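You operate a simulated robot arm through the tools that you are given. There is no shell and no other tool. Be economical: measure what you need, move in short steps, check, and stop when the job is done.

You are at the controls of a simulated robot arm. One attempt, no reset.

JOB
Fetch the tin marked "grease 2" from the top of the cream bench and set it on the top of the teal bench. Put the round token on the right end of the washer bench away on the dry end of the steel bench. Put the number marker marked "27" from the middle shelf of the right shelving bay on the black mat and the number marker that says "62" on the manual there. Take the grey cable box from the top of the grey cabinet and leave it on the tray there. Stack the pot that says "Primer" from the top of the grey cabinet on top of the pot marked "Blue paint". Stack the 25 mm white bag from the middle shelf of the left shelving bay on top of the 40 mm white bag. The order is free. Set down upright: tin.

It is judged by the outcome, as a careful person would: the job done as asked, and still so three seconds after it is handed in. It fails if anything else is knocked over, pushed out of place, dropped, spilled or broken.

ROBOT AND FRAMES
A 6-joint arm with a fingered hand on a trunk, on a base that drives. Base frame: it is fixed to the floor where the robot stands at the start and does not move with it; the origin is under the middle of the robot, x ahead of it, y to its left, z up. Readings come in mm, rad, newtons and seconds.
With the tool pointing down near the work surface it reaches from about 260 to 500 mm from the robot's upright axis, wherever it stands. Its first joint turns from -2.897 to 2.897 rad. Places, roughly: black mat [2700, 6600, 800]; cable box [2000, 10250, 1000]; dry end of the steel bench [6600, 2700, 800]; manual [1500, 9250, 1000]; number marker [1750, 9500, 1000]; pot [2250, 10500, 1000]; round token (5x5x3 cm) [300, 200, 800]; tin [750, -250, 750]; top of the teal bench [1400, 800, 800]; tray (11x12x4 cm) [2100, 10500, 1000]; white bag [1250, 8250, 1000]. Payload 2.3 kg.
The TCP is the grasp point between the finger pads, 22 mm short of the fingertips. In the tool frame z runs along the fingers and y along their closing line. Largest opening 112 mm; the body of the gripper starts 60 mm behind the TCP. The gripper is a hand of 3 fingers: y runs from the thumb to the fingers, the wrist lies at [0, 0, -218] in the tool frame, and closing takes about 1.5 s.
Orientation is told as [roll, pitch, yaw] about the base's x, y, z axes, in that order, counted from this pose: with the fingers straight down and closing along the base's y, the tool's x points along the base's -x, its y along +y and its z along -z.

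CONTROLS
- The arm moves only by the tool servo_tool. Its argument "rows" is a list of rows, each a list of 6 numbers: the shift along the base's x, y, z in m, then the turn, a rotation vector about the base's x, y, z in rad. In form: [[tx, ty, tz, ax, ay, az], ...]. A call has 1 to 8 rows; each row is the pose to reach, as a shift and turn from the pose commanded when the call began. "hand" is the opening in per cent of the stroke, from 0 (shut) to 100 (fully open), set as the call begins (left out, the last holds). Each row takes 0.2 s and may step no farther than 50 mm and 0.15 rad from the row before; otherwise, or with a gripper value out of range, the whole call is refused. Where a pose cannot be reached the arm comes as near as it can. A force on the tool above 40 N (or 10 N above the force at the start of the call, whichever is more), or a blocked arm, ends the call early, and 0.2 s more pass. Each finger travels about 72 mm/s and halts on what it meets, pressing with about 33 N; the grip force reading is that of the motor and also rises with nothing between the fingers. The clock runs only during rows and for 0.2 s after the last one: add rows that repeat a pose to give the fingers time. It gives the time, the measured TCP pose, the force on the tool (base axes), the opening and the grip force at its end, in the units of the frame above (readings bear some noise), with the torque about the TCP (base axes, N m) and any sound that the robot's microphone picked up.
- Cameras (640 x 400 px; columns grow to the right, rows downward): "scene" is now at [18.3, 107.8, 1497.2]; the picture's right is [-0.23, -0.97, 0.00], its down [-0.79, 0.19, -0.58] and it looks along [0.57, -0.14, -0.81] (base axes); focal length 250 px, centre (320, 200). "wrist" rides on the gripper at [66, 3, -80] in the tool frame; the picture's right is [-0.05, 1.00, 0.00], its down [-0.77, -0.04, -0.64] and it looks along [-0.64, -0.03, 0.77] (tool axes); focal length 275 px, centre (320, 200). There is no depth. A picture from a camera that has moved, and an enlarged one, comes with that camera's place and axes in the base frame and with its lens. The place of the scene camera against the robot may be out by one fixed shift of up to 18 mm in any direction.
- grab_frame(camera): a new picture of that camera. The clock stands still meanwhile.
- slide_trunk(by): slides the trunk up (or, below 0, down) by that many mm; the arm and the scene camera ride with it, the base frame stays. It gives what a move gives, with no picture.
- steer(legs): drives the robot by 1 to 6 legs, each [ahead, left, turn to the left] in mm, mm and rad, along the robot's own axes; the way and the turn of a leg run together, so that a leg with both is an arc; at most 1500 mm and 3.142 rad a leg. The arm and the cameras ride along, it lands a little off, and it stops where it bumps. It gives what a move gives.
- move_fingers(finger1, finger2, thumb_bend): sets how far each is bent, from 0 (flat) to 1 (curled in); at 0.3 the hand is open as for a grip, at 0.7 the pads meet at the TCP. One left out holds its place. A second passes; each finger stops where it meets its share of the squeeze, and holds until it gets a number again. A gripper value or a shape takes the hand back. It gives what a move gives, with no picture; readings hold the bend of each and the force on the fingers (four entries, about 0 where the hand has none), thumb and palm.
- hand_shape(shape): the hand has 3 fingers and takes this shape, open, in about a second: jaw (thumb against the fingers, like two jaws); tri (thumb and two fingers); tip (a fingertip pinch); poke (one finger out to press); point (the index stretched); flat (the hand flat); cup (the hand cupped); fist (a fist). The gripper value then closes the fingers along that shape, each until it touches; the sizes above hold for jaw. It gives what a move gives, with no picture.
- pan_tilt(pan, tilt): turns the head with the scene camera to pan (to the left, within 2.705 rad either way) and tilt (down, from -0.506 to 1.204), counted from straight ahead of the robot. It gives what a move gives.
- close_up(camera, box): a new picture of the part [left, top, right, bottom] of that camera's present view, enlarged. The clock stands still meanwhile.
- hand_in(): hands the job in; it is judged then, once.

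Go step by step. Nothing tells you exact positions but the pictures and the camera data: compare them with the known pose of the tool, close in by small moves and look again before you grip or let go. The budget is 207 turns and 180 pictures, counting those below and the enlarged ones. Unless the task says otherwise, let go and move clear before handing in, and close with one line.

The tools are called as a command line: name --pt "numbers of a row" for each row, then --argument value for the rest, lists and objects as JSON in quotes. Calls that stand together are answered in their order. servo_tool: Moves the arm, as the interface text tells. Its arguments: {"type":"object","properties":{"rows":{"type":"array"},"hand":{"type":"number"}},"required":["rows"]} The other tools are called the same way: slide_trunk (by) slides the trunk up or down; hand_shape (shape) gives the hand a shape; move_fingers (finger1, finger2, thumb_bend) moves the fingers one by one; steer (legs) drives the base; pan_tilt (pan, tilt) turns the head that bears the scene camera; grab_frame (camera) takes a picture; close_up (camera, box) takes an enlarged picture of a part of a camera's view; hand_in () hands the job in.

At the start:

```text
time: 0.0
ee_pos: [286.1, -43.1, 1065.7]
ee_rot: [-0.001, -0.001, 0.0]
wrist_force: [0.0, -0.2, -0.4]
wrist_torque: [0.0, 0.02, 0.02]
opening: 112.0
gripper_force: 0.0
shape: jaw
bend: [0.3, 0.3, 0.3]
finger forces: [0.0, 0.0, 0.0, 0.1, 0.0, 0.0]
trunk travel left (down, up): [-425.0, 165.0]
robot x, y, heading: [4.5, 1.3, -0.002]
head pan, tilt: [-0.234, 0.948]
```

scene: 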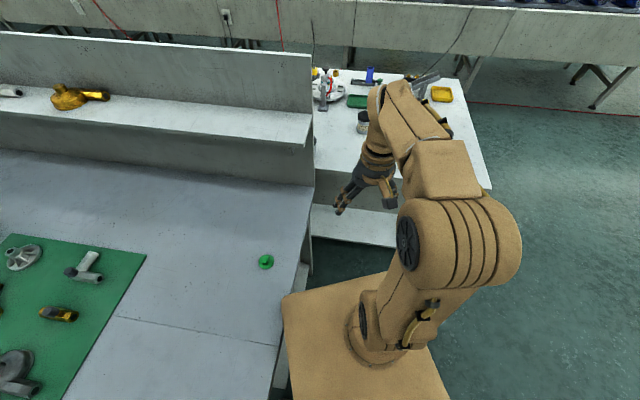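
wrist: 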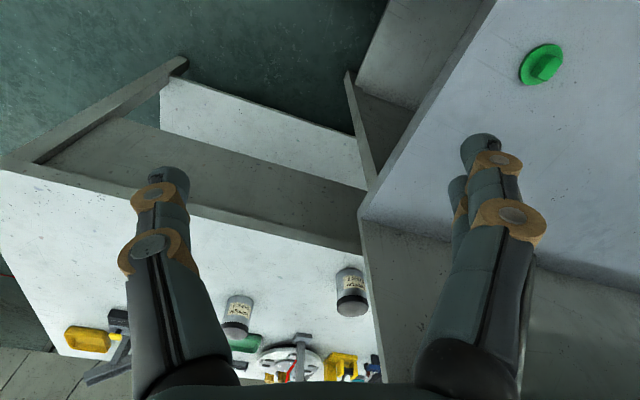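

I see the green token on the washer bench at left and two grease tins on the cream bench ahead. First I enlarge the tins to read the labels.

close_up --camera "wrist" --box '[200, 240, 400, 365]'

close_up --camera "scene" --box '[220, 60, 480, 280]'

```text
3.20 times, centred on (300, 302) of wrist
camera zoom: at [220.5, -39.4, 1148.4], right [0.05, 1.0, 0.0], down [0.77, -0.04, 0.64], along [0.64, -0.03, -0.77], focal length 881 px, centre (384, -128)
```

zoom: 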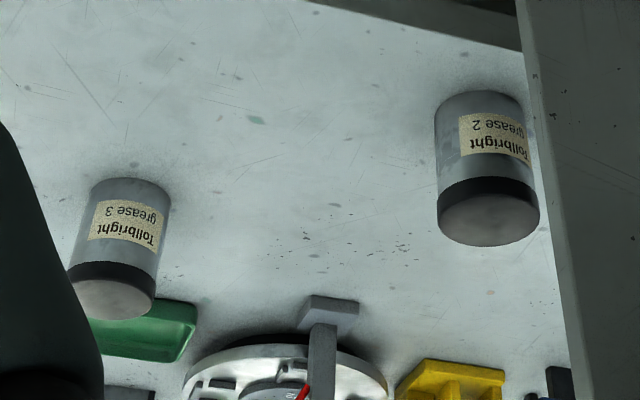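

```text
1.82 times, centred on (350, 170) of scene
camera zoom: at [18.3, 107.8, 1497.2], right [-0.23, -0.97, 0.0], down [-0.79, 0.19, -0.58], along [0.57, -0.14, -0.81], focal length 454 px, centre (266, 254)
```

zoom: 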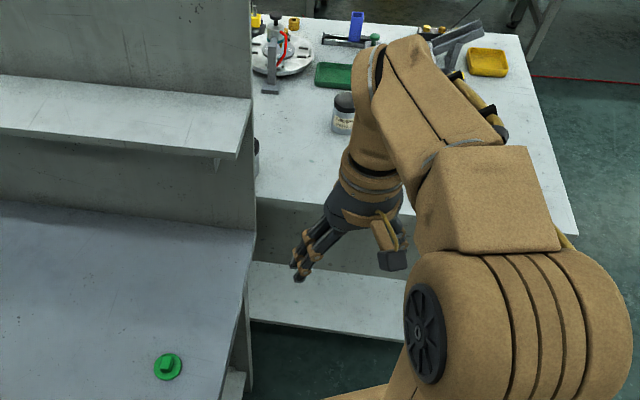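

"grease 2" is the tin nearest the washer bench, roughly at (790, 0). Before moving I look around with the head to learn the room.

pan_tilt --pan 0.6 --tilt 0.25

grab_frame --camera "scene"

pan_tilt --pan 2.2 --tilt 0.25

grab_frame --camera "scene"

pan_tilt --pan -1.2 --tilt 0.25

grab_frame --camera "scene"

```text
time: 1.2
ee_pos: [285.9, -42.4, 1065.6]
ee_rot: [0.0, 0.001, 0.001]
wrist_force: [-0.3, -0.5, 0.8]
wrist_torque: [-0.02, 0.0, -0.01]
opening: 111.9
gripper_force: 0.0
shape: jaw
bend: [0.3, 0.3, 0.3]
finger forces: [0.0, 0.1, 0.1, 0.0, 0.0, 0.0]
trunk travel left (down, up): [-425.0, 165.0]
robot x, y, heading: [-3.3, 0.6, 0.007]
head pan, tilt: [0.6, 0.25]
```

```text
175 pictures are left
camera scene: at [24.6, 177.3, 1557.6], right [0.56, -0.83, 0.0], down [-0.2, -0.14, -0.97], along [0.8, 0.55, -0.25], focal length 250 px, centre (320, 200)
```

scene: 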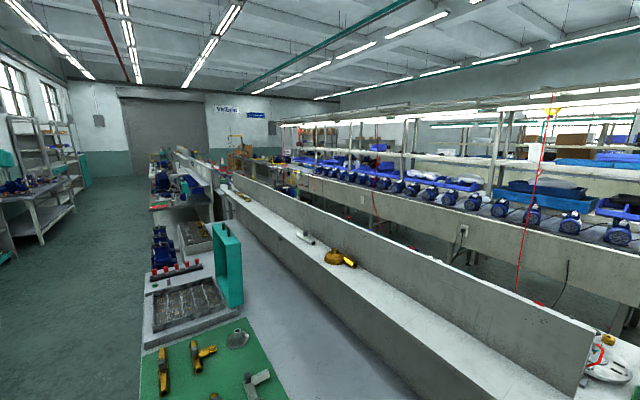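

```text
time: 2.8
ee_pos: [287.2, -43.1, 1067.0]
ee_rot: [0.0, 0.001, 0.001]
wrist_force: [0.3, -0.3, 0.5]
wrist_torque: [0.0, 0.01, 0.03]
opening: 111.8
gripper_force: 0.0
shape: jaw
bend: [0.3, 0.3, 0.3]
finger forces: [0.1, 0.0, 0.0, 0.0, 0.0, 0.0]
trunk travel left (down, up): [-425.0, 165.0]
robot x, y, heading: [-1.1, 1.8, 0.002]
head pan, tilt: [2.201, 0.25]
```

```text
174 pictures are left
camera scene: at [-107.5, 200.1, 1557.7], right [0.81, 0.59, 0.0], down [0.15, -0.2, -0.97], along [-0.57, 0.78, -0.25], focal length 250 px, centre (320, 200)
```

scene: 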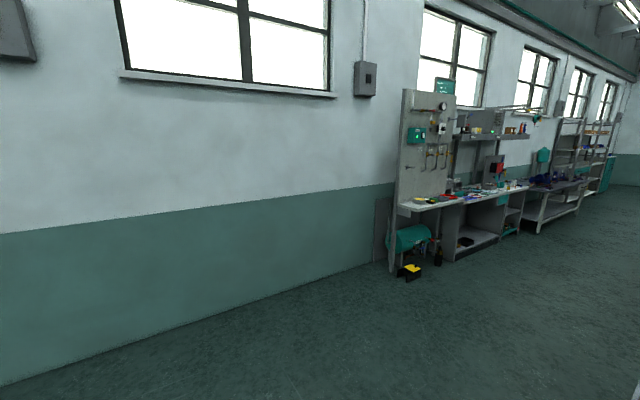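

```text
time: 5.7
ee_pos: [286.4, -43.0, 1065.8]
ee_rot: [0.0, 0.0, 0.0]
wrist_force: [0.2, 0.0, 0.3]
wrist_torque: [0.03, 0.0, 0.01]
opening: 111.9
gripper_force: 0.1
shape: jaw
bend: [0.3, 0.3, 0.3]
finger forces: [0.1, 0.0, 0.1, 0.1, 0.0, 0.1]
trunk travel left (down, up): [-425.0, 165.0]
robot x, y, heading: [-1.4, 2.4, 0.004]
head pan, tilt: [-1.201, 0.25]
```

```text
173 pictures are left
camera scene: at [-18.8, 37.6, 1557.7], right [-0.93, -0.36, 0.0], down [-0.09, 0.23, -0.97], along [0.35, -0.9, -0.25], focal length 250 px, centre (320, 200)
```

scene: 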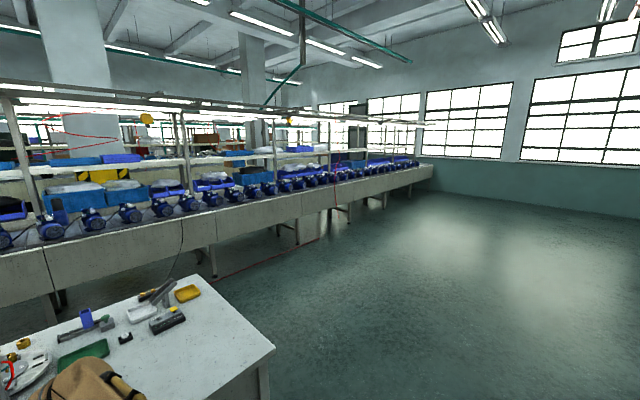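

The lines of benches run diagonally to my frame. I now look straight ahead over the cream bench to find the teal bench and the gaps for driving.

pan_tilt --pan -0.1 --tilt 0.35

grab_frame --camera "scene"

```text
time: 7.0
ee_pos: [285.7, -42.7, 1066.3]
ee_rot: [0.0, -0.001, 0.001]
wrist_force: [-0.8, -0.1, 0.0]
wrist_torque: [0.02, 0.02, 0.03]
opening: 111.9
gripper_force: 0.0
shape: jaw
bend: [0.3, 0.3, 0.3]
finger forces: [0.0, 0.0, 0.0, 0.0, 0.0, 0.0]
trunk travel left (down, up): [-425.0, 165.0]
robot x, y, heading: [-3.0, -1.3, 0.004]
head pan, tilt: [-0.099, 0.351]
```

```text
172 pictures are left
camera scene: at [40.1, 115.3, 1548.2], right [-0.1, -0.99, 0.0], down [-0.34, 0.03, -0.94], along [0.93, -0.09, -0.34], focal length 250 px, centre (320, 200)
```

scene: 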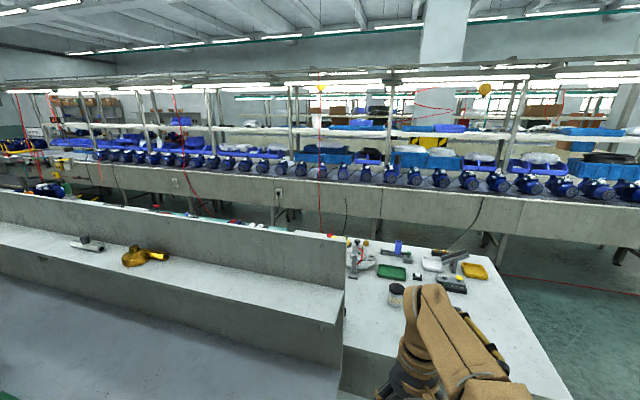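

The teal bench is behind the washer's backboard; the tin stands just behind the board's end. I look steeply down to judge the clearance around my own base.

pan_tilt --pan 0.3 --tilt 1.2

grab_frame --camera "scene"

pan_tilt --pan -0.7 --tilt 0.8

grab_frame --camera "scene"

```text
time: 8.2
ee_pos: [286.4, -42.7, 1067.5]
ee_rot: [-0.001, 0.0, 0.0]
wrist_force: [0.0, -0.2, -1.0]
wrist_torque: [-0.04, 0.03, -0.01]
opening: 112.2
gripper_force: 0.0
shape: jaw
bend: [0.3, 0.3, 0.3]
finger forces: [0.1, 0.0, 0.1, 0.0, 0.0, 0.0]
trunk travel left (down, up): [-425.0, 165.0]
robot x, y, heading: [3.9, 0.5, 0.0]
head pan, tilt: [0.3, 1.201]
```

```text
171 pictures are left
camera scene: at [0.9, 141.1, 1480.9], right [0.3, -0.96, 0.0], down [-0.89, -0.28, -0.36], along [0.35, 0.11, -0.93], focal length 250 px, centre (320, 200)
```

scene: 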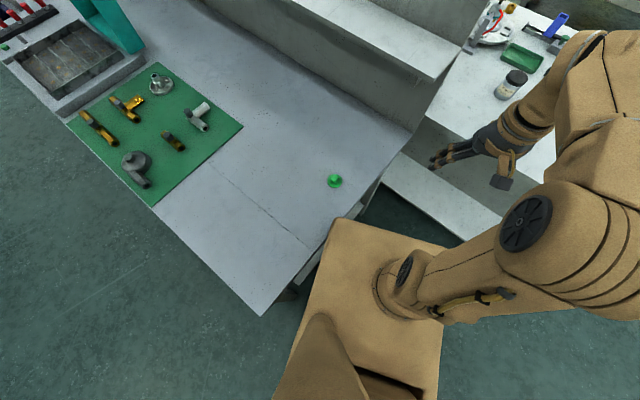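

```text
time: 9.5
ee_pos: [286.5, -42.7, 1066.0]
ee_rot: [-0.001, 0.0, -0.001]
wrist_force: [-0.7, 0.4, 0.3]
wrist_torque: [-0.05, 0.01, 0.02]
opening: 111.9
gripper_force: 0.1
shape: jaw
bend: [0.3, 0.3, 0.3]
finger forces: [0.0, 0.0, 0.0, 0.0, 0.0, 0.0]
trunk travel left (down, up): [-425.0, 165.0]
robot x, y, heading: [-2.0, 1.6, 0.005]
head pan, tilt: [-0.7, 0.799]
```

```text
170 pictures are left
camera scene: at [9.2, 72.7, 1508.6], right [-0.64, -0.77, 0.0], down [-0.55, 0.46, -0.7], along [0.53, -0.45, -0.72], focal length 250 px, centre (320, 200)
```

scene: 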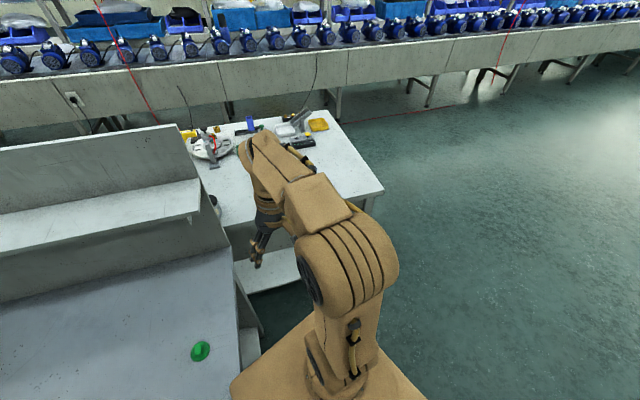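

The base looks about 440×340 mm, and the benches run at about 67° in my frame. I turn to face the cream bench squarely and move up to it.

steer --legs '[[0, 0, -0.41], [250, 10, 0]]'

grab_frame --camera "wrist"

grab_frame --camera "scene"

```text
time: 12.5
ee_pos: [479.8, -246.1, 1067.1]
ee_rot: [0.0, 0.0, -0.415]
wrist_force: [-0.1, 0.1, 0.4]
wrist_torque: [0.01, 0.0, 0.01]
opening: 111.8
gripper_force: 0.1
shape: jaw
bend: [0.3, 0.3, 0.3]
finger forces: [0.0, 0.1, 0.0, 0.0, 0.0, 0.1]
trunk travel left (down, up): [-425.0, 165.0]
robot x, y, heading: [235.1, -90.4, -0.409]
head pan, tilt: [-0.7, 0.799]
```

```text
169 pictures are left
camera wrist: at [420.6, -216.1, 1148.3], right [0.44, 0.9, 0.0], down [0.69, -0.34, 0.64], along [0.57, -0.28, -0.77], focal length 275 px, centre (320, 200)
```

wrist: 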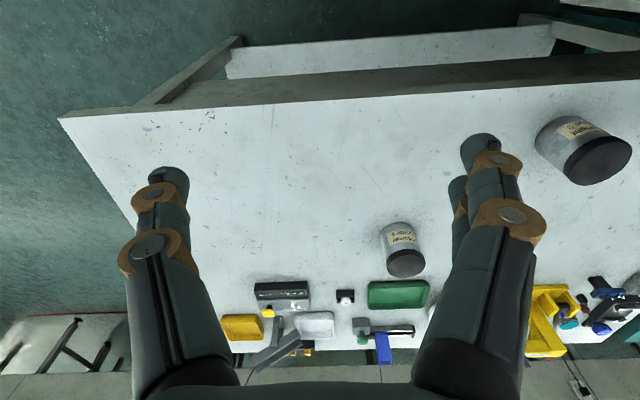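

```text
168 pictures are left
camera scene: at [279.5, -27.2, 1508.6], right [-0.9, -0.44, 0.0], down [-0.32, 0.64, -0.7], along [0.31, -0.63, -0.72], focal length 250 px, centre (320, 200)
```

scene: 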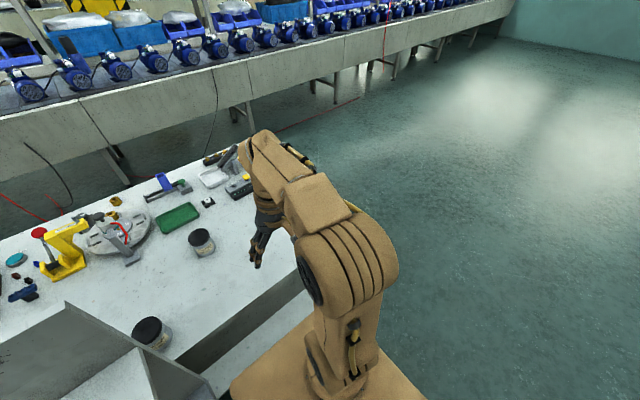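

Bench edge is parallel to my front now. The tin is near (755, 10); I drive a little closer and then reach over it to look down.

steer --legs '[[80, 10, 0.02]]'

servo_tool --pt "0.04 0.03 0 0 0 0" --pt "0.07 0.07 0 0 0 0" --pt "0.1 0.11 0 0 0 0" --pt "0.12 0.15 0 0 0 0" --pt "0.14 0.19 0 0 0 0" --pt "0.14 0.19 0 0 0 0" --hand 100

grab_frame --camera "wrist"

grab_frame --camera "scene"

```text
time: 13.6
ee_pos: [559.8, -262.6, 1066.8]
ee_rot: [-0.001, -0.002, -0.393]
wrist_force: [0.5, -0.3, 0.0]
wrist_torque: [0.0, 0.04, 0.03]
opening: 111.9
gripper_force: 0.0
shape: jaw
bend: [0.3, 0.3, 0.3]
finger forces: [0.1, 0.1, 0.0, 0.0, 0.0, 0.0]
trunk travel left (down, up): [-425.0, 165.0]
robot x, y, heading: [308.7, -109.4, -0.393]
head pan, tilt: [-0.7, 0.799]
```

```text
time: 15.0
ee_pos: [699.4, -72.9, 1066.7]
ee_rot: [0.0, 0.0, -0.392]
wrist_force: [0.0, -0.5, -0.2]
wrist_torque: [0.0, -0.02, 0.0]
opening: 111.8
gripper_force: 0.1
shape: jaw
bend: [0.3, 0.3, 0.3]
finger forces: [0.0, 0.0, 0.1, 0.0, 0.1, 0.0]
trunk travel left (down, up): [-425.0, 165.0]
robot x, y, heading: [312.1, -112.5, -0.395]
head pan, tilt: [-0.7, 0.799]
```

```text
167 pictures are left
camera wrist: at [639.4, -43.9, 1148.3], right [0.43, 0.9, 0.0], down [0.7, -0.33, 0.64], along [0.58, -0.27, -0.77], focal length 275 px, centre (320, 200)
```

wrist: 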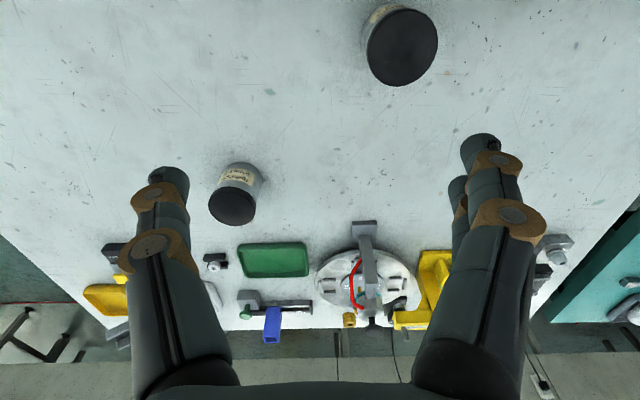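

```text
166 pictures are left
camera scene: at [354.0, -48.8, 1508.6], right [-0.89, -0.46, 0.0], down [-0.33, 0.64, -0.7], along [0.32, -0.62, -0.72], focal length 250 px, centre (320, 200)
```

scene: 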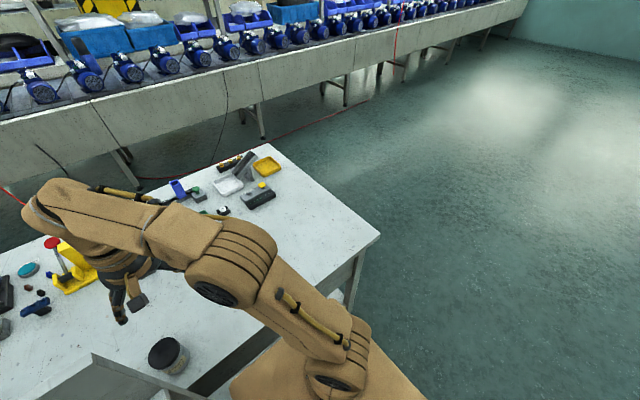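

The tin's top is about (716, 0, 879) and the bench surface at about 800. I move over it and down to just above, then check.

servo_tool --pt "0.017 0.04 0 0 0 0" --pt "0.017 0.073 0 0 0 0" --pt "0.017 0.073 -0.05 0 0 0" --pt "0.017 0.073 -0.1 0 0 0" --pt "0.017 0.073 -0.13 0 0 0" --pt "0.017 0.073 -0.13 0 0 0"

grab_frame --camera "wrist"

```text
time: 16.4
ee_pos: [716.9, 0.4, 936.8]
ee_rot: [0.0, -0.002, -0.393]
wrist_force: [-1.1, 0.0, -0.5]
wrist_torque: [0.0, 0.0, 0.03]
opening: 111.6
gripper_force: 0.1
shape: jaw
bend: [0.3, 0.3, 0.3]
finger forces: [0.0, 0.1, 0.0, 0.1, 0.0, 0.0]
trunk travel left (down, up): [-425.0, 165.0]
robot x, y, heading: [305.9, -110.2, -0.389]
head pan, tilt: [-0.7, 0.799]
```

```text
165 pictures are left
camera wrist: at [657.3, 29.2, 1018.0], right [0.43, 0.9, 0.0], down [0.7, -0.33, 0.64], along [0.57, -0.27, -0.77], focal length 275 px, centre (320, 200)
```

wrist: 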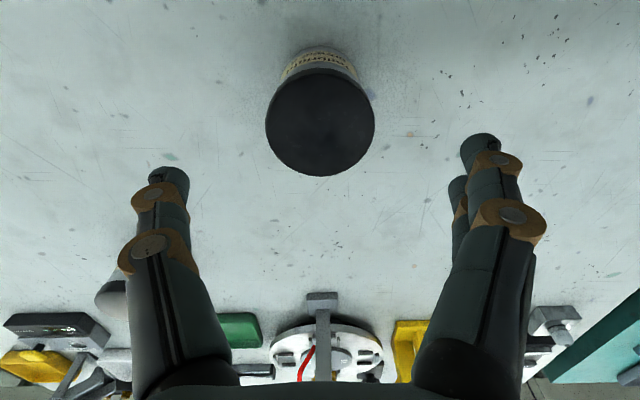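

The tin is well centred between the fingers. I go down and grip it.

servo_tool --pt "0 0 -0.04 0 0 0" --pt "0.0 0.0 -0.07 0 0 0" --pt "0.0 0 -0.095 0 0 0" --pt "0 0 -0.095 0 0 0"

servo_tool --pt "0 0 0 0 0 0" --pt "0 0 0 0 0 0" --pt "0 0 0 0 0 0" --pt "0 0 0 0 0 0" --pt "0 0 0 0 0 0" --pt "0 0 0 0 0 0" --pt "0 0 0 0 0 0" --hand 20

grab_frame --camera "wrist"

```text
time: 17.4
ee_pos: [717.3, -0.2, 841.4]
ee_rot: [0.0, 0.001, -0.391]
wrist_force: [-0.5, 0.5, 0.0]
wrist_torque: [0.03, 0.01, 0.01]
opening: 111.9
gripper_force: 0.1
shape: jaw
bend: [0.3, 0.3, 0.3]
finger forces: [0.0, 0.0, 0.0, 0.0, 0.0, 0.0]
trunk travel left (down, up): [-425.0, 165.0]
robot x, y, heading: [313.6, -114.7, -0.394]
head pan, tilt: [-0.7, 0.799]
```

```text
time: 19.0
ee_pos: [717.9, 0.3, 839.3]
ee_rot: [-0.001, -0.001, -0.392]
wrist_force: [0.1, 0.5, 0.8]
wrist_torque: [0.06, 0.01, 0.0]
opening: 53.3
gripper_force: 33.0
shape: jaw
bend: [0.73, 0.73, 0.7]
finger forces: [15.0, 15.0, 0.0, 0.1, 29.5, 0.0]
trunk travel left (down, up): [-425.0, 165.0]
robot x, y, heading: [312.2, -112.0, -0.395]
head pan, tilt: [-0.7, 0.799]
```

```text
164 pictures are left
camera wrist: at [657.2, 28.7, 922.7], right [0.43, 0.9, 0.0], down [0.7, -0.33, 0.64], along [0.58, -0.27, -0.77], focal length 275 px, centre (320, 200)
```

wrist: 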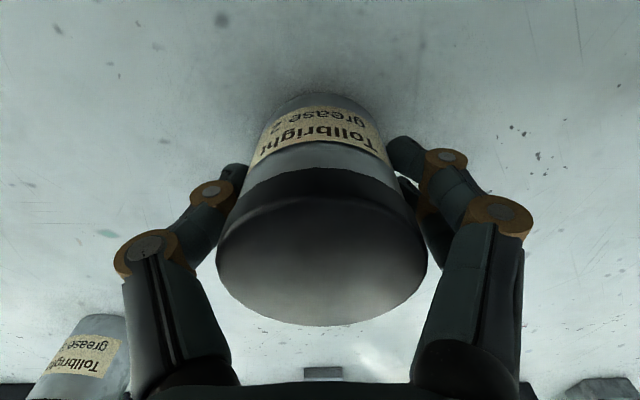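

I have the tin. I lift it clear and look along the aisle behind the bench for the teal bench.

servo_tool --pt "0 0 0.05 0 0 0" --pt "0 0 0.1 0 0 0" --pt "0 0 0.15 0 0 0" --pt "0 0 0.2 0 0 0" --pt "0 0 0.25 0 0 0" --pt "0 0 0.25 0 0 0"

pan_tilt --pan 0.3 --tilt 0.65

grab_frame --camera "scene"

grab_frame --camera "wrist"

```text
time: 20.4
ee_pos: [717.0, 0.4, 1091.7]
ee_rot: [0.011, -0.004, -0.396]
wrist_force: [0.1, -0.6, -2.1]
wrist_torque: [0.03, -0.01, 0.03]
opening: 52.5
gripper_force: 32.7
shape: jaw
bend: [0.73, 0.73, 0.7]
finger forces: [15.4, 15.7, 0.0, 0.1, 30.4, 0.0]
out of reach, approached as far as the arm can: row 5
trunk travel left (down, up): [-425.0, 165.0]
robot x, y, heading: [310.3, -114.3, -0.39]
head pan, tilt: [-0.7, 0.799]
```

```text
time: 21.6
ee_pos: [716.8, 0.4, 1091.0]
ee_rot: [0.01, -0.004, -0.396]
wrist_force: [0.4, -0.1, -2.5]
wrist_torque: [0.04, 0.0, -0.02]
opening: 52.7
gripper_force: 32.9
shape: jaw
bend: [0.73, 0.73, 0.7]
finger forces: [15.4, 15.7, 0.0, 0.0, 30.3, 0.0]
trunk travel left (down, up): [-425.0, 165.0]
robot x, y, heading: [309.0, -116.6, -0.392]
head pan, tilt: [0.3, 0.649]
```

```text
163 pictures are left
camera scene: at [404.1, 15.3, 1521.1], right [-0.09, -1.0, 0.0], down [-0.6, 0.06, -0.8], along [0.79, -0.07, -0.6], focal length 250 px, centre (320, 200)
```

scene: 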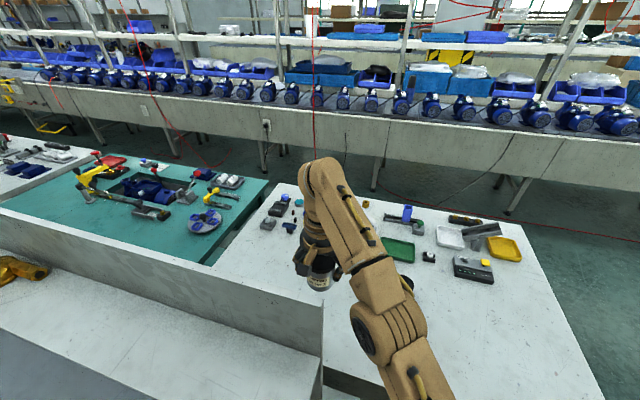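

```text
162 pictures are left
camera wrist: at [656.7, 28.7, 1172.9], right [0.43, 0.9, 0.01], down [0.69, -0.34, 0.64], along [0.58, -0.27, -0.77], focal length 275 px, centre (320, 200)
```

wrist: 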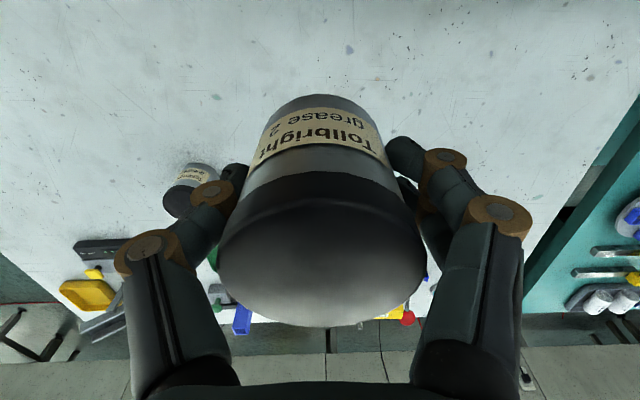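

The teal bench stands just left of the cream one. I enlarge it to find a free spot reachable from the aisle.

close_up --camera "scene" --box '[0, 120, 320, 320]'

```text
2.00 times, centred on (160, 220) of scene
camera zoom: at [404.1, 15.3, 1521.1], right [-0.09, -1.0, 0.0], down [-0.6, 0.06, -0.8], along [0.79, -0.07, -0.6], focal length 499 px, centre (640, 160)
```

zoom: 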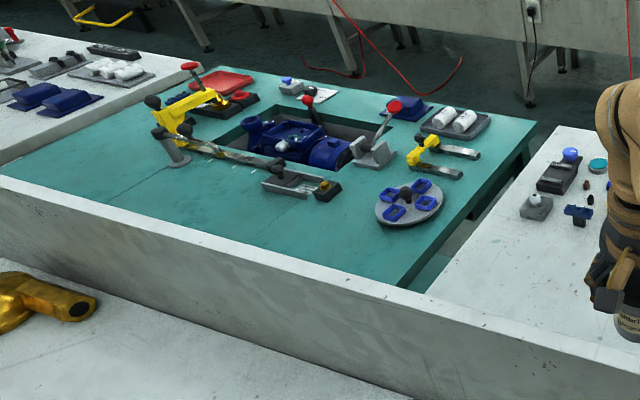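

The aisle behind is over a metre wide, so I will take the tin round the right end of the cream bench. First I retract the arm, then drive.

servo_tool --pt "-0.019 -0.044 0 0 0 0" --pt "-0.037 -0.088 0 0 0 0" --pt "-0.055 -0.13 0 0 0 0" --pt "-0.072 -0.17 0 0 0 0" --pt "-0.09 -0.212 0 0 0 0" --pt "-0.102 -0.24 0 0 0 0"

steer --legs '[[-60, 0, 0], [0, -750, 0.01], [1500, 0, 0], [130, 0, 0]]'

pan_tilt --pan 1.3 --tilt 0.4

grab_frame --camera "scene"

```text
time: 23.1
ee_pos: [614.5, -241.9, 1091.0]
ee_rot: [0.002, 0.001, -0.392]
wrist_force: [0.4, -0.1, -2.3]
wrist_torque: [0.03, -0.01, -0.01]
opening: 52.5
gripper_force: 32.9
shape: jaw
bend: [0.73, 0.73, 0.7]
finger forces: [15.1, 15.6, 0.0, 0.0, 29.9, 0.1]
trunk travel left (down, up): [-425.0, 165.0]
robot x, y, heading: [310.6, -111.6, -0.388]
head pan, tilt: [0.3, 0.649]
```

```text
time: 35.5
ee_pos: [1781.4, -1518.9, 1092.1]
ee_rot: [-0.001, 0.001, -0.392]
wrist_force: [0.4, 0.2, -1.5]
wrist_torque: [0.0, 0.0, -0.02]
opening: 52.4
gripper_force: 32.7
shape: jaw
bend: [0.73, 0.73, 0.7]
finger forces: [15.1, 15.7, 0.0, 0.0, 29.8, 0.0]
trunk travel left (down, up): [-425.0, 165.0]
robot x, y, heading: [1478.3, -1393.6, -0.389]
head pan, tilt: [0.3, 0.649]
```

```text
time: 36.8
ee_pos: [1780.5, -1518.9, 1092.4]
ee_rot: [-0.002, -0.001, -0.392]
wrist_force: [0.6, 0.6, -2.0]
wrist_torque: [0.05, -0.01, 0.02]
opening: 52.2
gripper_force: 32.6
shape: jaw
bend: [0.73, 0.73, 0.7]
finger forces: [15.1, 15.8, 0.0, 0.1, 29.8, 0.0]
trunk travel left (down, up): [-425.0, 165.0]
robot x, y, heading: [1474.8, -1393.9, -0.393]
head pan, tilt: [1.3, 0.4]
```

```text
160 pictures are left
camera scene: at [1540.1, -1182.9, 1543.7], right [0.79, -0.62, 0.0], down [-0.24, -0.31, -0.92], along [0.57, 0.73, -0.39], focal length 250 px, centre (320, 200)
```

scene: 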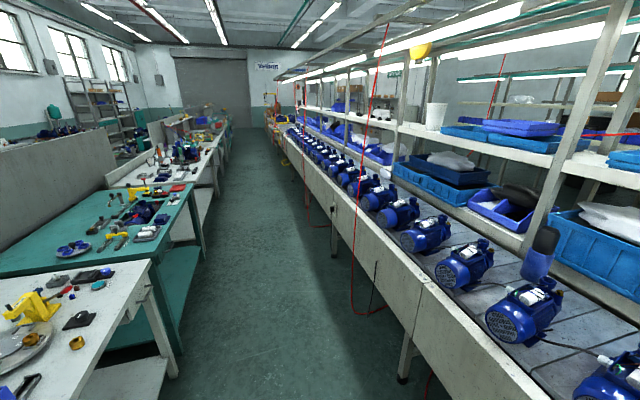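

The aisle is clear. I turn to face the benches from behind and slide along to the teal bench.

steer --legs '[[0, 0, -3.135], [0, -1500, 0]]'

pan_tilt --pan -0.1 --tilt 0.7

grab_frame --camera "scene"

grab_frame --camera "wrist"

```text
time: 51.5
ee_pos: [1688.8, 125.9, 1091.9]
ee_rot: [-0.001, 0.0, 2.782]
wrist_force: [-0.1, -0.2, -2.5]
wrist_torque: [-0.03, 0.02, -0.03]
opening: 52.1
gripper_force: 33.3
shape: jaw
bend: [0.73, 0.73, 0.7]
finger forces: [15.0, 16.4, 0.0, 0.1, 29.5, 0.1]
trunk travel left (down, up): [-425.0, 165.0]
robot x, y, heading: [1993.7, 9.6, 2.779]
head pan, tilt: [1.3, 0.4]
```

```text
time: 53.0
ee_pos: [1687.3, 125.8, 1092.3]
ee_rot: [-0.001, 0.0, 2.782]
wrist_force: [-0.6, -0.8, -2.5]
wrist_torque: [0.04, -0.02, 0.02]
opening: 52.0
gripper_force: 32.9
shape: jaw
bend: [0.73, 0.73, 0.7]
finger forces: [15.0, 16.3, 0.0, 0.0, 29.7, 0.0]
trunk travel left (down, up): [-425.0, 165.0]
robot x, y, heading: [1995.1, 11.1, 2.782]
head pan, tilt: [-0.099, 0.7]
```

```text
159 pictures are left
camera scene: at [1933.2, -122.6, 1516.8], right [0.44, 0.9, 0.0], down [0.58, -0.28, -0.76], along [-0.69, 0.34, -0.64], focal length 250 px, centre (320, 200)
```

scene: 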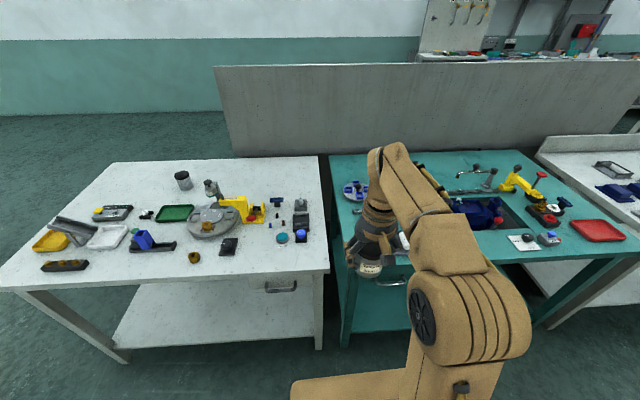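

```text
158 pictures are left
camera wrist: at [1749.1, 99.9, 1173.4], right [-0.39, -0.92, 0.0], down [-0.71, 0.3, 0.64], along [-0.58, 0.25, -0.77], focal length 275 px, centre (320, 200)
```

wrist: 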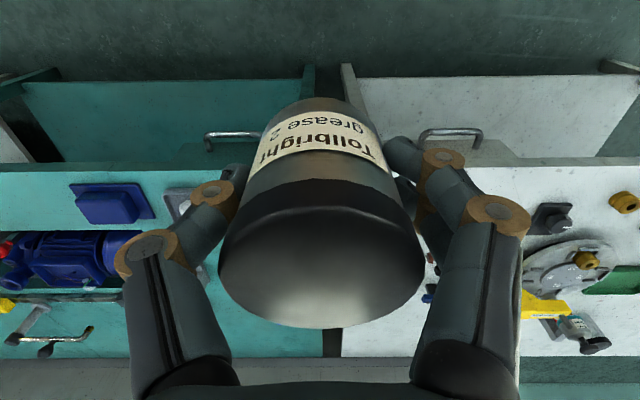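

I shift further along so the arm no longer hides the teal top.

steer --legs '[[0, -550, 0]]'

pan_tilt --pan 0.1 --tilt 0.9

grab_frame --camera "scene"

```text
time: 56.2
ee_pos: [1880.7, 641.6, 1091.5]
ee_rot: [0.001, 0.0, 2.784]
wrist_force: [-0.1, 0.6, -2.9]
wrist_torque: [0.0, 0.02, -0.01]
opening: 51.8
gripper_force: 33.0
shape: jaw
bend: [0.73, 0.73, 0.7]
finger forces: [15.0, 16.4, 0.0, 0.0, 29.6, 0.1]
trunk travel left (down, up): [-425.0, 165.0]
robot x, y, heading: [2188.4, 522.5, 2.788]
head pan, tilt: [-0.099, 0.7]
```

```text
time: 56.9
ee_pos: [1879.4, 642.2, 1091.7]
ee_rot: [-0.001, 0.0, 2.786]
wrist_force: [-0.1, -0.5, -2.7]
wrist_torque: [0.03, -0.02, -0.02]
opening: 52.3
gripper_force: 32.7
shape: jaw
bend: [0.73, 0.73, 0.7]
finger forces: [15.0, 16.3, 0.1, 0.0, 29.5, 0.0]
trunk travel left (down, up): [-425.0, 165.0]
robot x, y, heading: [2185.4, 525.8, 2.786]
head pan, tilt: [0.099, 0.901]
```

```text
157 pictures are left
camera scene: at [2129.6, 375.6, 1500.7], right [0.25, 0.97, 0.0], down [0.76, -0.2, -0.62], along [-0.6, 0.16, -0.78], focal length 250 px, centre (320, 200)
```

scene: 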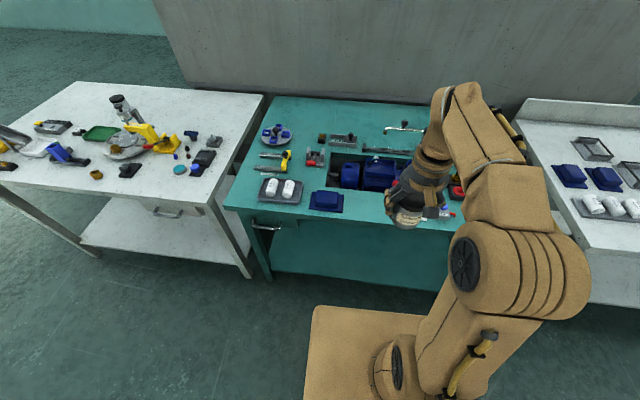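

close_up --camera "scene" --box '[210, 90, 450, 240]'

grab_frame --camera "wrist"

```text
2.67 times, centred on (330, 165) of scene
camera zoom: at [2129.6, 375.6, 1500.7], right [0.25, 0.97, 0.0], down [0.76, -0.2, -0.62], along [-0.6, 0.16, -0.78], focal length 666 px, centre (293, 293)
```

zoom: 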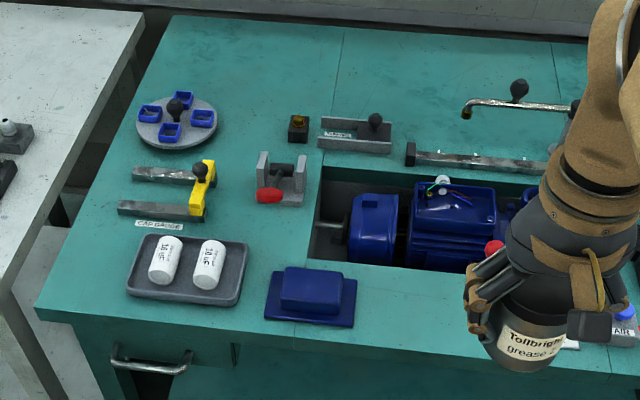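

```text
155 pictures are left
camera wrist: at [1941.5, 615.6, 1173.4], right [-0.39, -0.92, 0.0], down [-0.71, 0.3, 0.64], along [-0.58, 0.25, -0.77], focal length 275 px, centre (320, 200)
```

wrist: 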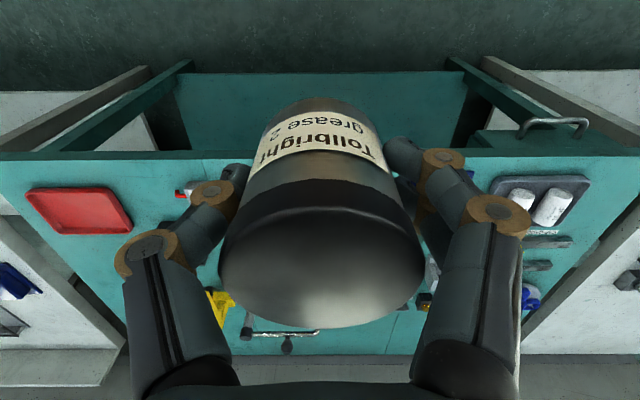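

There is a free strip on the teal top right of the blue cover, near (1656, 669). I drive closer and bring the tin over it.

steer --legs '[[150, 0, 0]]'

pan_tilt --pan -0.1 --tilt 1.0

grab_frame --camera "scene"

```text
time: 58.3
ee_pos: [1739.4, 692.6, 1092.2]
ee_rot: [0.001, 0.002, 2.785]
wrist_force: [-0.5, 0.4, -2.8]
wrist_torque: [-0.03, -0.05, 0.02]
opening: 51.8
gripper_force: 33.0
shape: jaw
bend: [0.73, 0.73, 0.7]
finger forces: [15.1, 16.1, 0.1, 0.0, 29.6, 0.1]
trunk travel left (down, up): [-425.0, 165.0]
robot x, y, heading: [2048.1, 576.7, 2.787]
head pan, tilt: [0.099, 0.901]
```

```text
time: 59.0
ee_pos: [1740.1, 693.0, 1092.5]
ee_rot: [-0.002, 0.0, 2.787]
wrist_force: [0.1, 0.0, -1.9]
wrist_torque: [-0.01, -0.01, -0.01]
opening: 52.1
gripper_force: 33.7
shape: jaw
bend: [0.73, 0.73, 0.7]
finger forces: [15.0, 16.3, 0.1, 0.1, 29.7, 0.1]
trunk travel left (down, up): [-425.0, 165.0]
robot x, y, heading: [2042.9, 578.9, 2.783]
head pan, tilt: [-0.099, 1.0]
```

```text
154 pictures are left
camera scene: at [1999.8, 439.1, 1493.5], right [0.44, 0.9, 0.0], down [0.76, -0.37, -0.54], along [-0.49, 0.24, -0.84], focal length 250 px, centre (320, 200)
```

scene: 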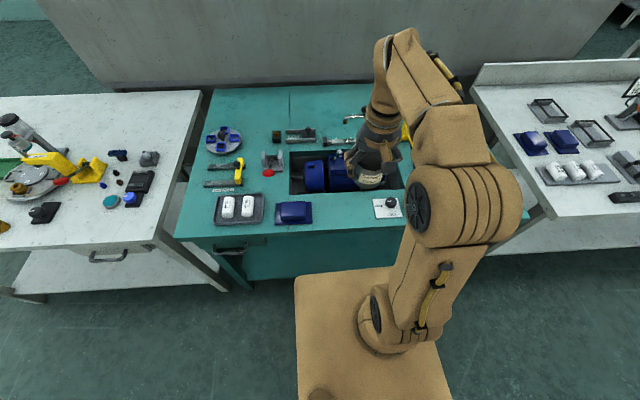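

The gap between the blue cover and the white card is about 190 mm wide; its centre is about (1660, 680). I move there and lower most of the way.

servo_tool --pt "-0.04 -0.006 0 0 0 0" --pt "-0.08 -0.012 0 0 0 0" --pt "-0.08 -0.012 -0.05 0 0 0" --pt "-0.08 -0.012 -0.1 0 0 0" --pt "-0.08 -0.012 -0.15 0 0 0" --pt "-0.08 -0.012 -0.19 0 0 0" --pt "-0.08 -0.012 -0.21 0 0 0" --pt "-0.08 -0.012 -0.21 0 0 0"

close_up --camera "scene" --box '[200, 130, 440, 280]'

grab_frame --camera "wrist"

```text
time: 60.8
ee_pos: [1660.2, 680.6, 880.9]
ee_rot: [0.001, -0.001, 2.783]
wrist_force: [-1.0, 0.5, -1.4]
wrist_torque: [0.01, -0.02, -0.01]
opening: 51.7
gripper_force: 33.2
shape: jaw
bend: [0.73, 0.73, 0.7]
finger forces: [15.0, 16.4, 0.0, 0.0, 29.4, 0.0]
trunk travel left (down, up): [-425.0, 165.0]
robot x, y, heading: [2048.8, 574.7, 2.792]
head pan, tilt: [-0.099, 1.0]
```

```text
2.67 times, centred on (320, 205) of scene
camera zoom: at [1999.8, 439.2, 1493.5], right [0.44, 0.9, 0.0], down [0.76, -0.37, -0.54], along [-0.48, 0.24, -0.84], focal length 666 px, centre (320, 187)
```

zoom: 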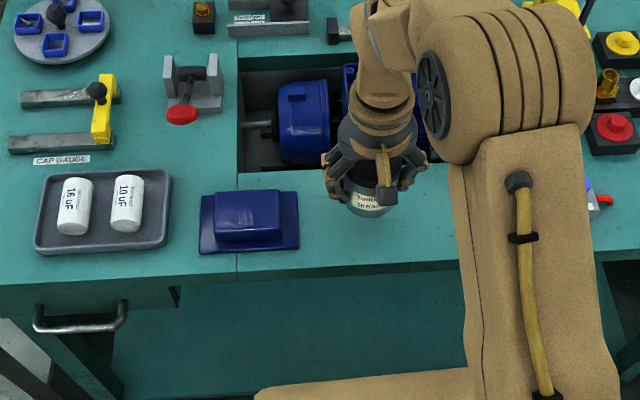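

```text
152 pictures are left
camera wrist: at [1722.3, 655.1, 962.6], right [-0.39, -0.92, 0.0], down [-0.71, 0.3, 0.64], along [-0.58, 0.25, -0.77], focal length 275 px, centre (320, 200)
```

wrist: 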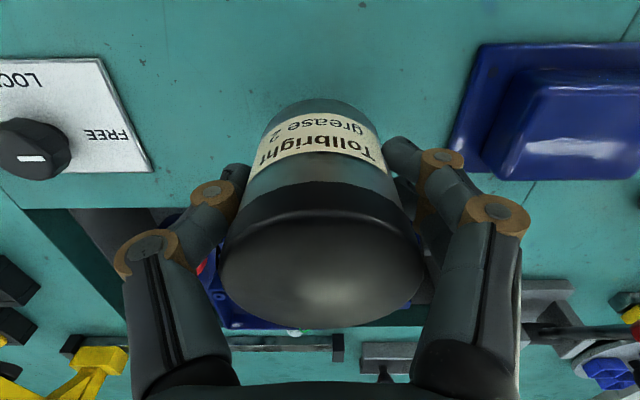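

Position is good: tin stands well clear of the cutout, cover and card. I lower the last bit gently.

servo_tool --pt "0 0 -0.02 0 0 0" --pt "0 0 -0.034 0 0 0" --pt "0 0 -0.038 0 0 0" --pt "0 0 -0.04 0 0 0" --pt "0 0 -0.04 0 0 0"

grab_frame --camera "wrist"

```text
time: 62.0
ee_pos: [1660.3, 681.7, 841.3]
ee_rot: [-0.001, 0.0, 2.785]
wrist_force: [0.0, -0.8, -2.1]
wrist_torque: [0.02, 0.0, 0.01]
opening: 51.8
gripper_force: 33.1
shape: jaw
bend: [0.73, 0.73, 0.7]
finger forces: [15.0, 16.4, 0.0, 0.1, 29.4, 0.1]
trunk travel left (down, up): [-425.0, 165.0]
robot x, y, heading: [2049.8, 577.5, 2.786]
head pan, tilt: [-0.099, 1.0]
```

```text
151 pictures are left
camera wrist: at [1721.6, 656.2, 923.1], right [-0.39, -0.92, 0.0], down [-0.71, 0.3, 0.64], along [-0.58, 0.25, -0.77], focal length 275 px, centre (320, 200)
```

wrist: 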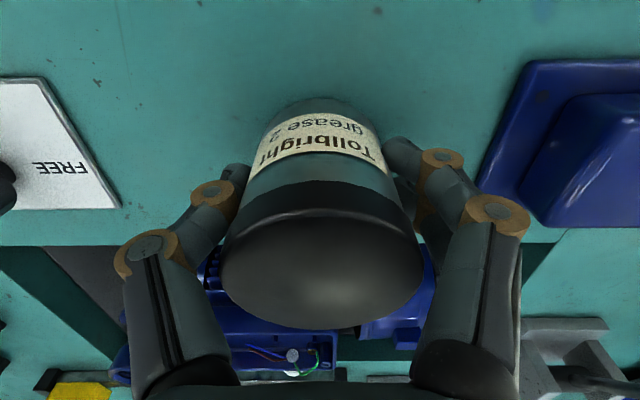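

Still hanging just above the surface; I creep down until it touches.

servo_tool --pt "0 0 -0.003 0 0 0" --pt "0 0 -0.006 0 0 0" --pt "0 0 -0.009 0 0 0" --pt "0 0 -0.012 0 0 0" --pt "0 0 -0.015 0 0 0" --pt "0 0 -0.018 0 0 0"

```text
time: 62.8
ee_pos: [1660.9, 682.7, 837.2]
ee_rot: [0.001, -0.016, 2.785]
wrist_force: [3.7, -0.1, 31.3]
wrist_torque: [0.01, -0.02, -0.03]
opening: 51.7
gripper_force: 32.7
shape: jaw
bend: [0.75, 0.74, 0.71]
finger forces: [18.8, 18.4, 0.1, 0.0, 36.0, 0.0]
trunk travel left (down, up): [-425.0, 165.0]
robot x, y, heading: [2048.5, 577.7, 2.785]
head pan, tilt: [-0.099, 1.0]
stopped in row 4: the force on the tool passed its limit at 43 N (the readings are from after the stop); the commanded pose is now the measured one
```

Touchdown. I let go and rise.

servo_tool --pt "0 0 0.0 0 0 0" --pt "0 0 0 0 0 0" --pt "0 0 0 0 0 0" --pt "0 0 0 0 0 0" --hand 85

servo_tool --pt "0 0 0.03 0 0 0" --pt "0 0 0.07 0 0 0" --pt "0 0 0.12 0 0 0" --pt "0 0 0.17 0 0 0" --pt "0 0 0.22 0 0 0"

grab_frame --camera "wrist"

```text
time: 63.8
ee_pos: [1658.7, 682.1, 834.7]
ee_rot: [-0.001, -0.007, 2.785]
wrist_force: [0.2, 0.1, 0.4]
wrist_torque: [-0.01, 0.02, 0.02]
opening: 94.9
gripper_force: 0.0
shape: jaw
bend: [0.54, 0.54, 0.5]
finger forces: [0.0, 0.0, 0.0, 0.1, 0.1, 0.0]
trunk travel left (down, up): [-425.0, 165.0]
robot x, y, heading: [2044.4, 573.7, 2.781]
head pan, tilt: [-0.099, 1.0]
```

```text
time: 65.0
ee_pos: [1658.7, 683.3, 1055.0]
ee_rot: [-0.002, -0.008, 2.787]
wrist_force: [0.6, 1.4, 0.7]
wrist_torque: [0.02, 0.01, -0.01]
opening: 94.9
gripper_force: 0.1
shape: jaw
bend: [0.54, 0.54, 0.5]
finger forces: [0.1, 0.1, 0.1, 0.0, 0.0, 0.0]
trunk travel left (down, up): [-425.0, 165.0]
robot x, y, heading: [2048.8, 579.8, 2.783]
head pan, tilt: [-0.099, 1.0]
```

```text
150 pictures are left
camera wrist: at [1721.3, 657.4, 1137.2], right [-0.39, -0.92, 0.0], down [-0.71, 0.3, 0.64], along [-0.59, 0.25, -0.77], focal length 275 px, centre (320, 200)
```

wrist: 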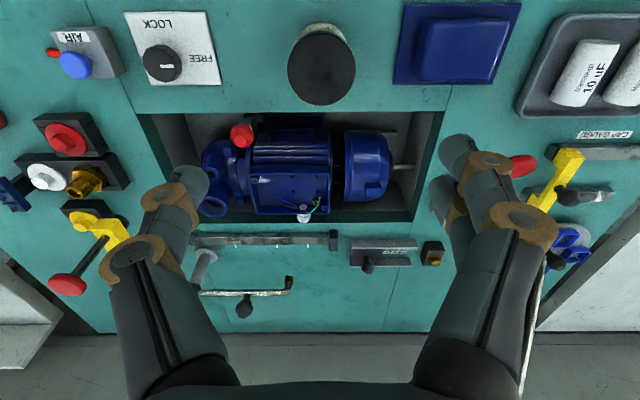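

The tin stands upright on the teal bench. Next is the route to the steel bench, so I look across the motor line and down the aisle.

slide_trunk --by 160

pan_tilt --pan -2.35 --tilt 0.12

grab_frame --camera "scene"

pan_tilt --pan -1.5 --tilt 0.12

grab_frame --camera "scene"

```text
time: 66.8
ee_pos: [1658.2, 682.9, 1214.7]
ee_rot: [0.0, -0.009, 2.786]
wrist_force: [0.3, 0.1, 0.1]
wrist_torque: [0.0, -0.01, 0.01]
opening: 95.1
gripper_force: 0.1
shape: jaw
bend: [0.54, 0.54, 0.5]
finger forces: [0.1, 0.0, 0.1, 0.1, 0.0, 0.1]
trunk travel left (down, up): [-585.0, 5.0]
robot x, y, heading: [2049.5, 577.9, 2.784]
head pan, tilt: [-0.099, 1.0]
```

```text
time: 68.9
ee_pos: [1658.8, 683.1, 1216.1]
ee_rot: [0.001, -0.007, 2.784]
wrist_force: [-0.1, 0.1, 0.0]
wrist_torque: [0.01, 0.03, 0.01]
opening: 95.0
gripper_force: 0.1
shape: jaw
bend: [0.54, 0.54, 0.5]
finger forces: [0.1, 0.0, 0.0, 0.0, 0.0, 0.1]
trunk travel left (down, up): [-585.0, 5.0]
robot x, y, heading: [2048.2, 577.7, 2.789]
head pan, tilt: [-2.349, 0.12]
```

```text
149 pictures are left
camera scene: at [2146.2, 447.5, 1729.7], right [0.42, -0.91, 0.0], down [-0.11, -0.05, -0.99], along [0.9, 0.42, -0.12], focal length 250 px, centre (320, 200)
```

scene: 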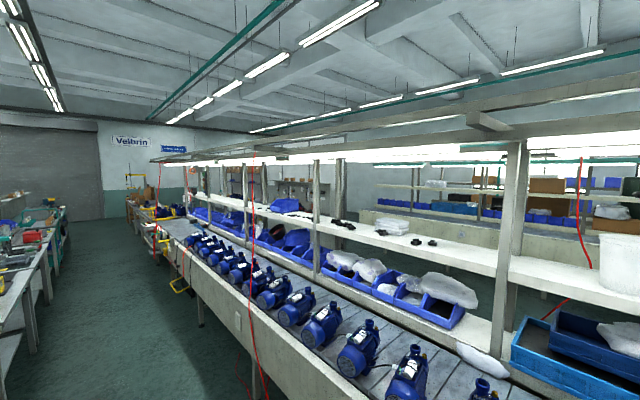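

```text
time: 70.1
ee_pos: [1659.6, 683.5, 1215.0]
ee_rot: [0.0, -0.007, 2.785]
wrist_force: [0.8, -1.1, 0.3]
wrist_torque: [-0.01, 0.0, -0.01]
opening: 95.2
gripper_force: 0.0
shape: jaw
bend: [0.54, 0.54, 0.5]
finger forces: [0.1, 0.0, 0.0, 0.0, 0.0, 0.0]
trunk travel left (down, up): [-585.0, 5.0]
robot x, y, heading: [2046.2, 578.0, 2.785]
head pan, tilt: [-1.499, 0.12]
```

```text
148 pictures are left
camera scene: at [2088.6, 497.0, 1729.7], right [0.96, -0.28, 0.0], down [-0.03, -0.12, -0.99], along [0.28, 0.95, -0.12], focal length 250 px, centre (320, 200)
```

scene: 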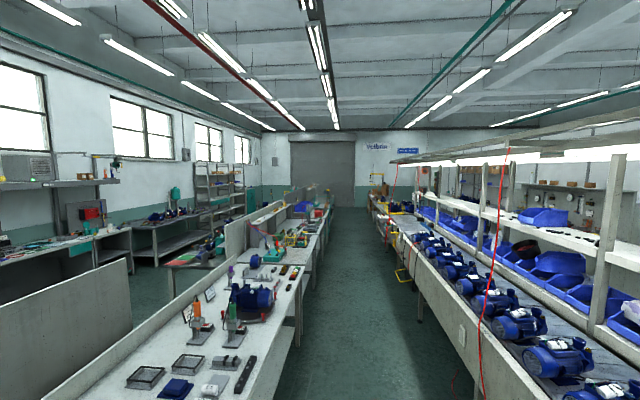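

The only sensible way to the steel bench is round the far end of the motor line. First I fetch the token: back to the washer bench's right end, stopping short of it.

steer --legs '[[-200, 0, 0], [0, 1500, 0], [0, 550, 0], [1500, 0, 0], [160, 0, 0], [0, 0, -1.595]]'

pan_tilt --pan 0.05 --tilt 0.8

grab_frame --camera "scene"

```text
time: 93.4
ee_pos: [84.1, -420.3, 1215.2]
ee_rot: [0.001, -0.006, 1.173]
wrist_force: [0.4, 1.0, 0.1]
wrist_torque: [-0.01, 0.05, -0.02]
opening: 94.8
gripper_force: 0.2
shape: jaw
bend: [0.54, 0.54, 0.5]
finger forces: [0.0, 0.1, 0.0, 0.0, 0.0, 0.1]
trunk travel left (down, up): [-585.0, 5.0]
robot x, y, heading: [-39.0, -806.1, 1.171]
head pan, tilt: [-1.499, 0.12]
```

```text
time: 95.0
ee_pos: [84.3, -420.3, 1214.8]
ee_rot: [-0.001, -0.008, 1.173]
wrist_force: [-0.4, 0.4, -0.2]
wrist_torque: [-0.01, 0.0, 0.02]
opening: 95.3
gripper_force: 0.0
shape: jaw
bend: [0.54, 0.54, 0.5]
finger forces: [0.0, 0.0, 0.1, 0.0, 0.1, 0.1]
trunk travel left (down, up): [-585.0, 5.0]
robot x, y, heading: [-39.1, -799.7, 1.169]
head pan, tilt: [0.051, 0.799]
```

```text
147 pictures are left
camera scene: at [-155.3, -745.3, 1668.6], right [0.94, -0.34, 0.0], down [-0.25, -0.67, -0.7], along [0.24, 0.66, -0.72], focal length 250 px, centre (320, 200)
```

scene: 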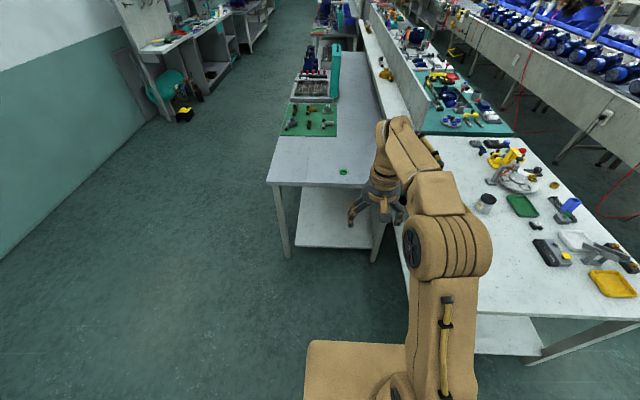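

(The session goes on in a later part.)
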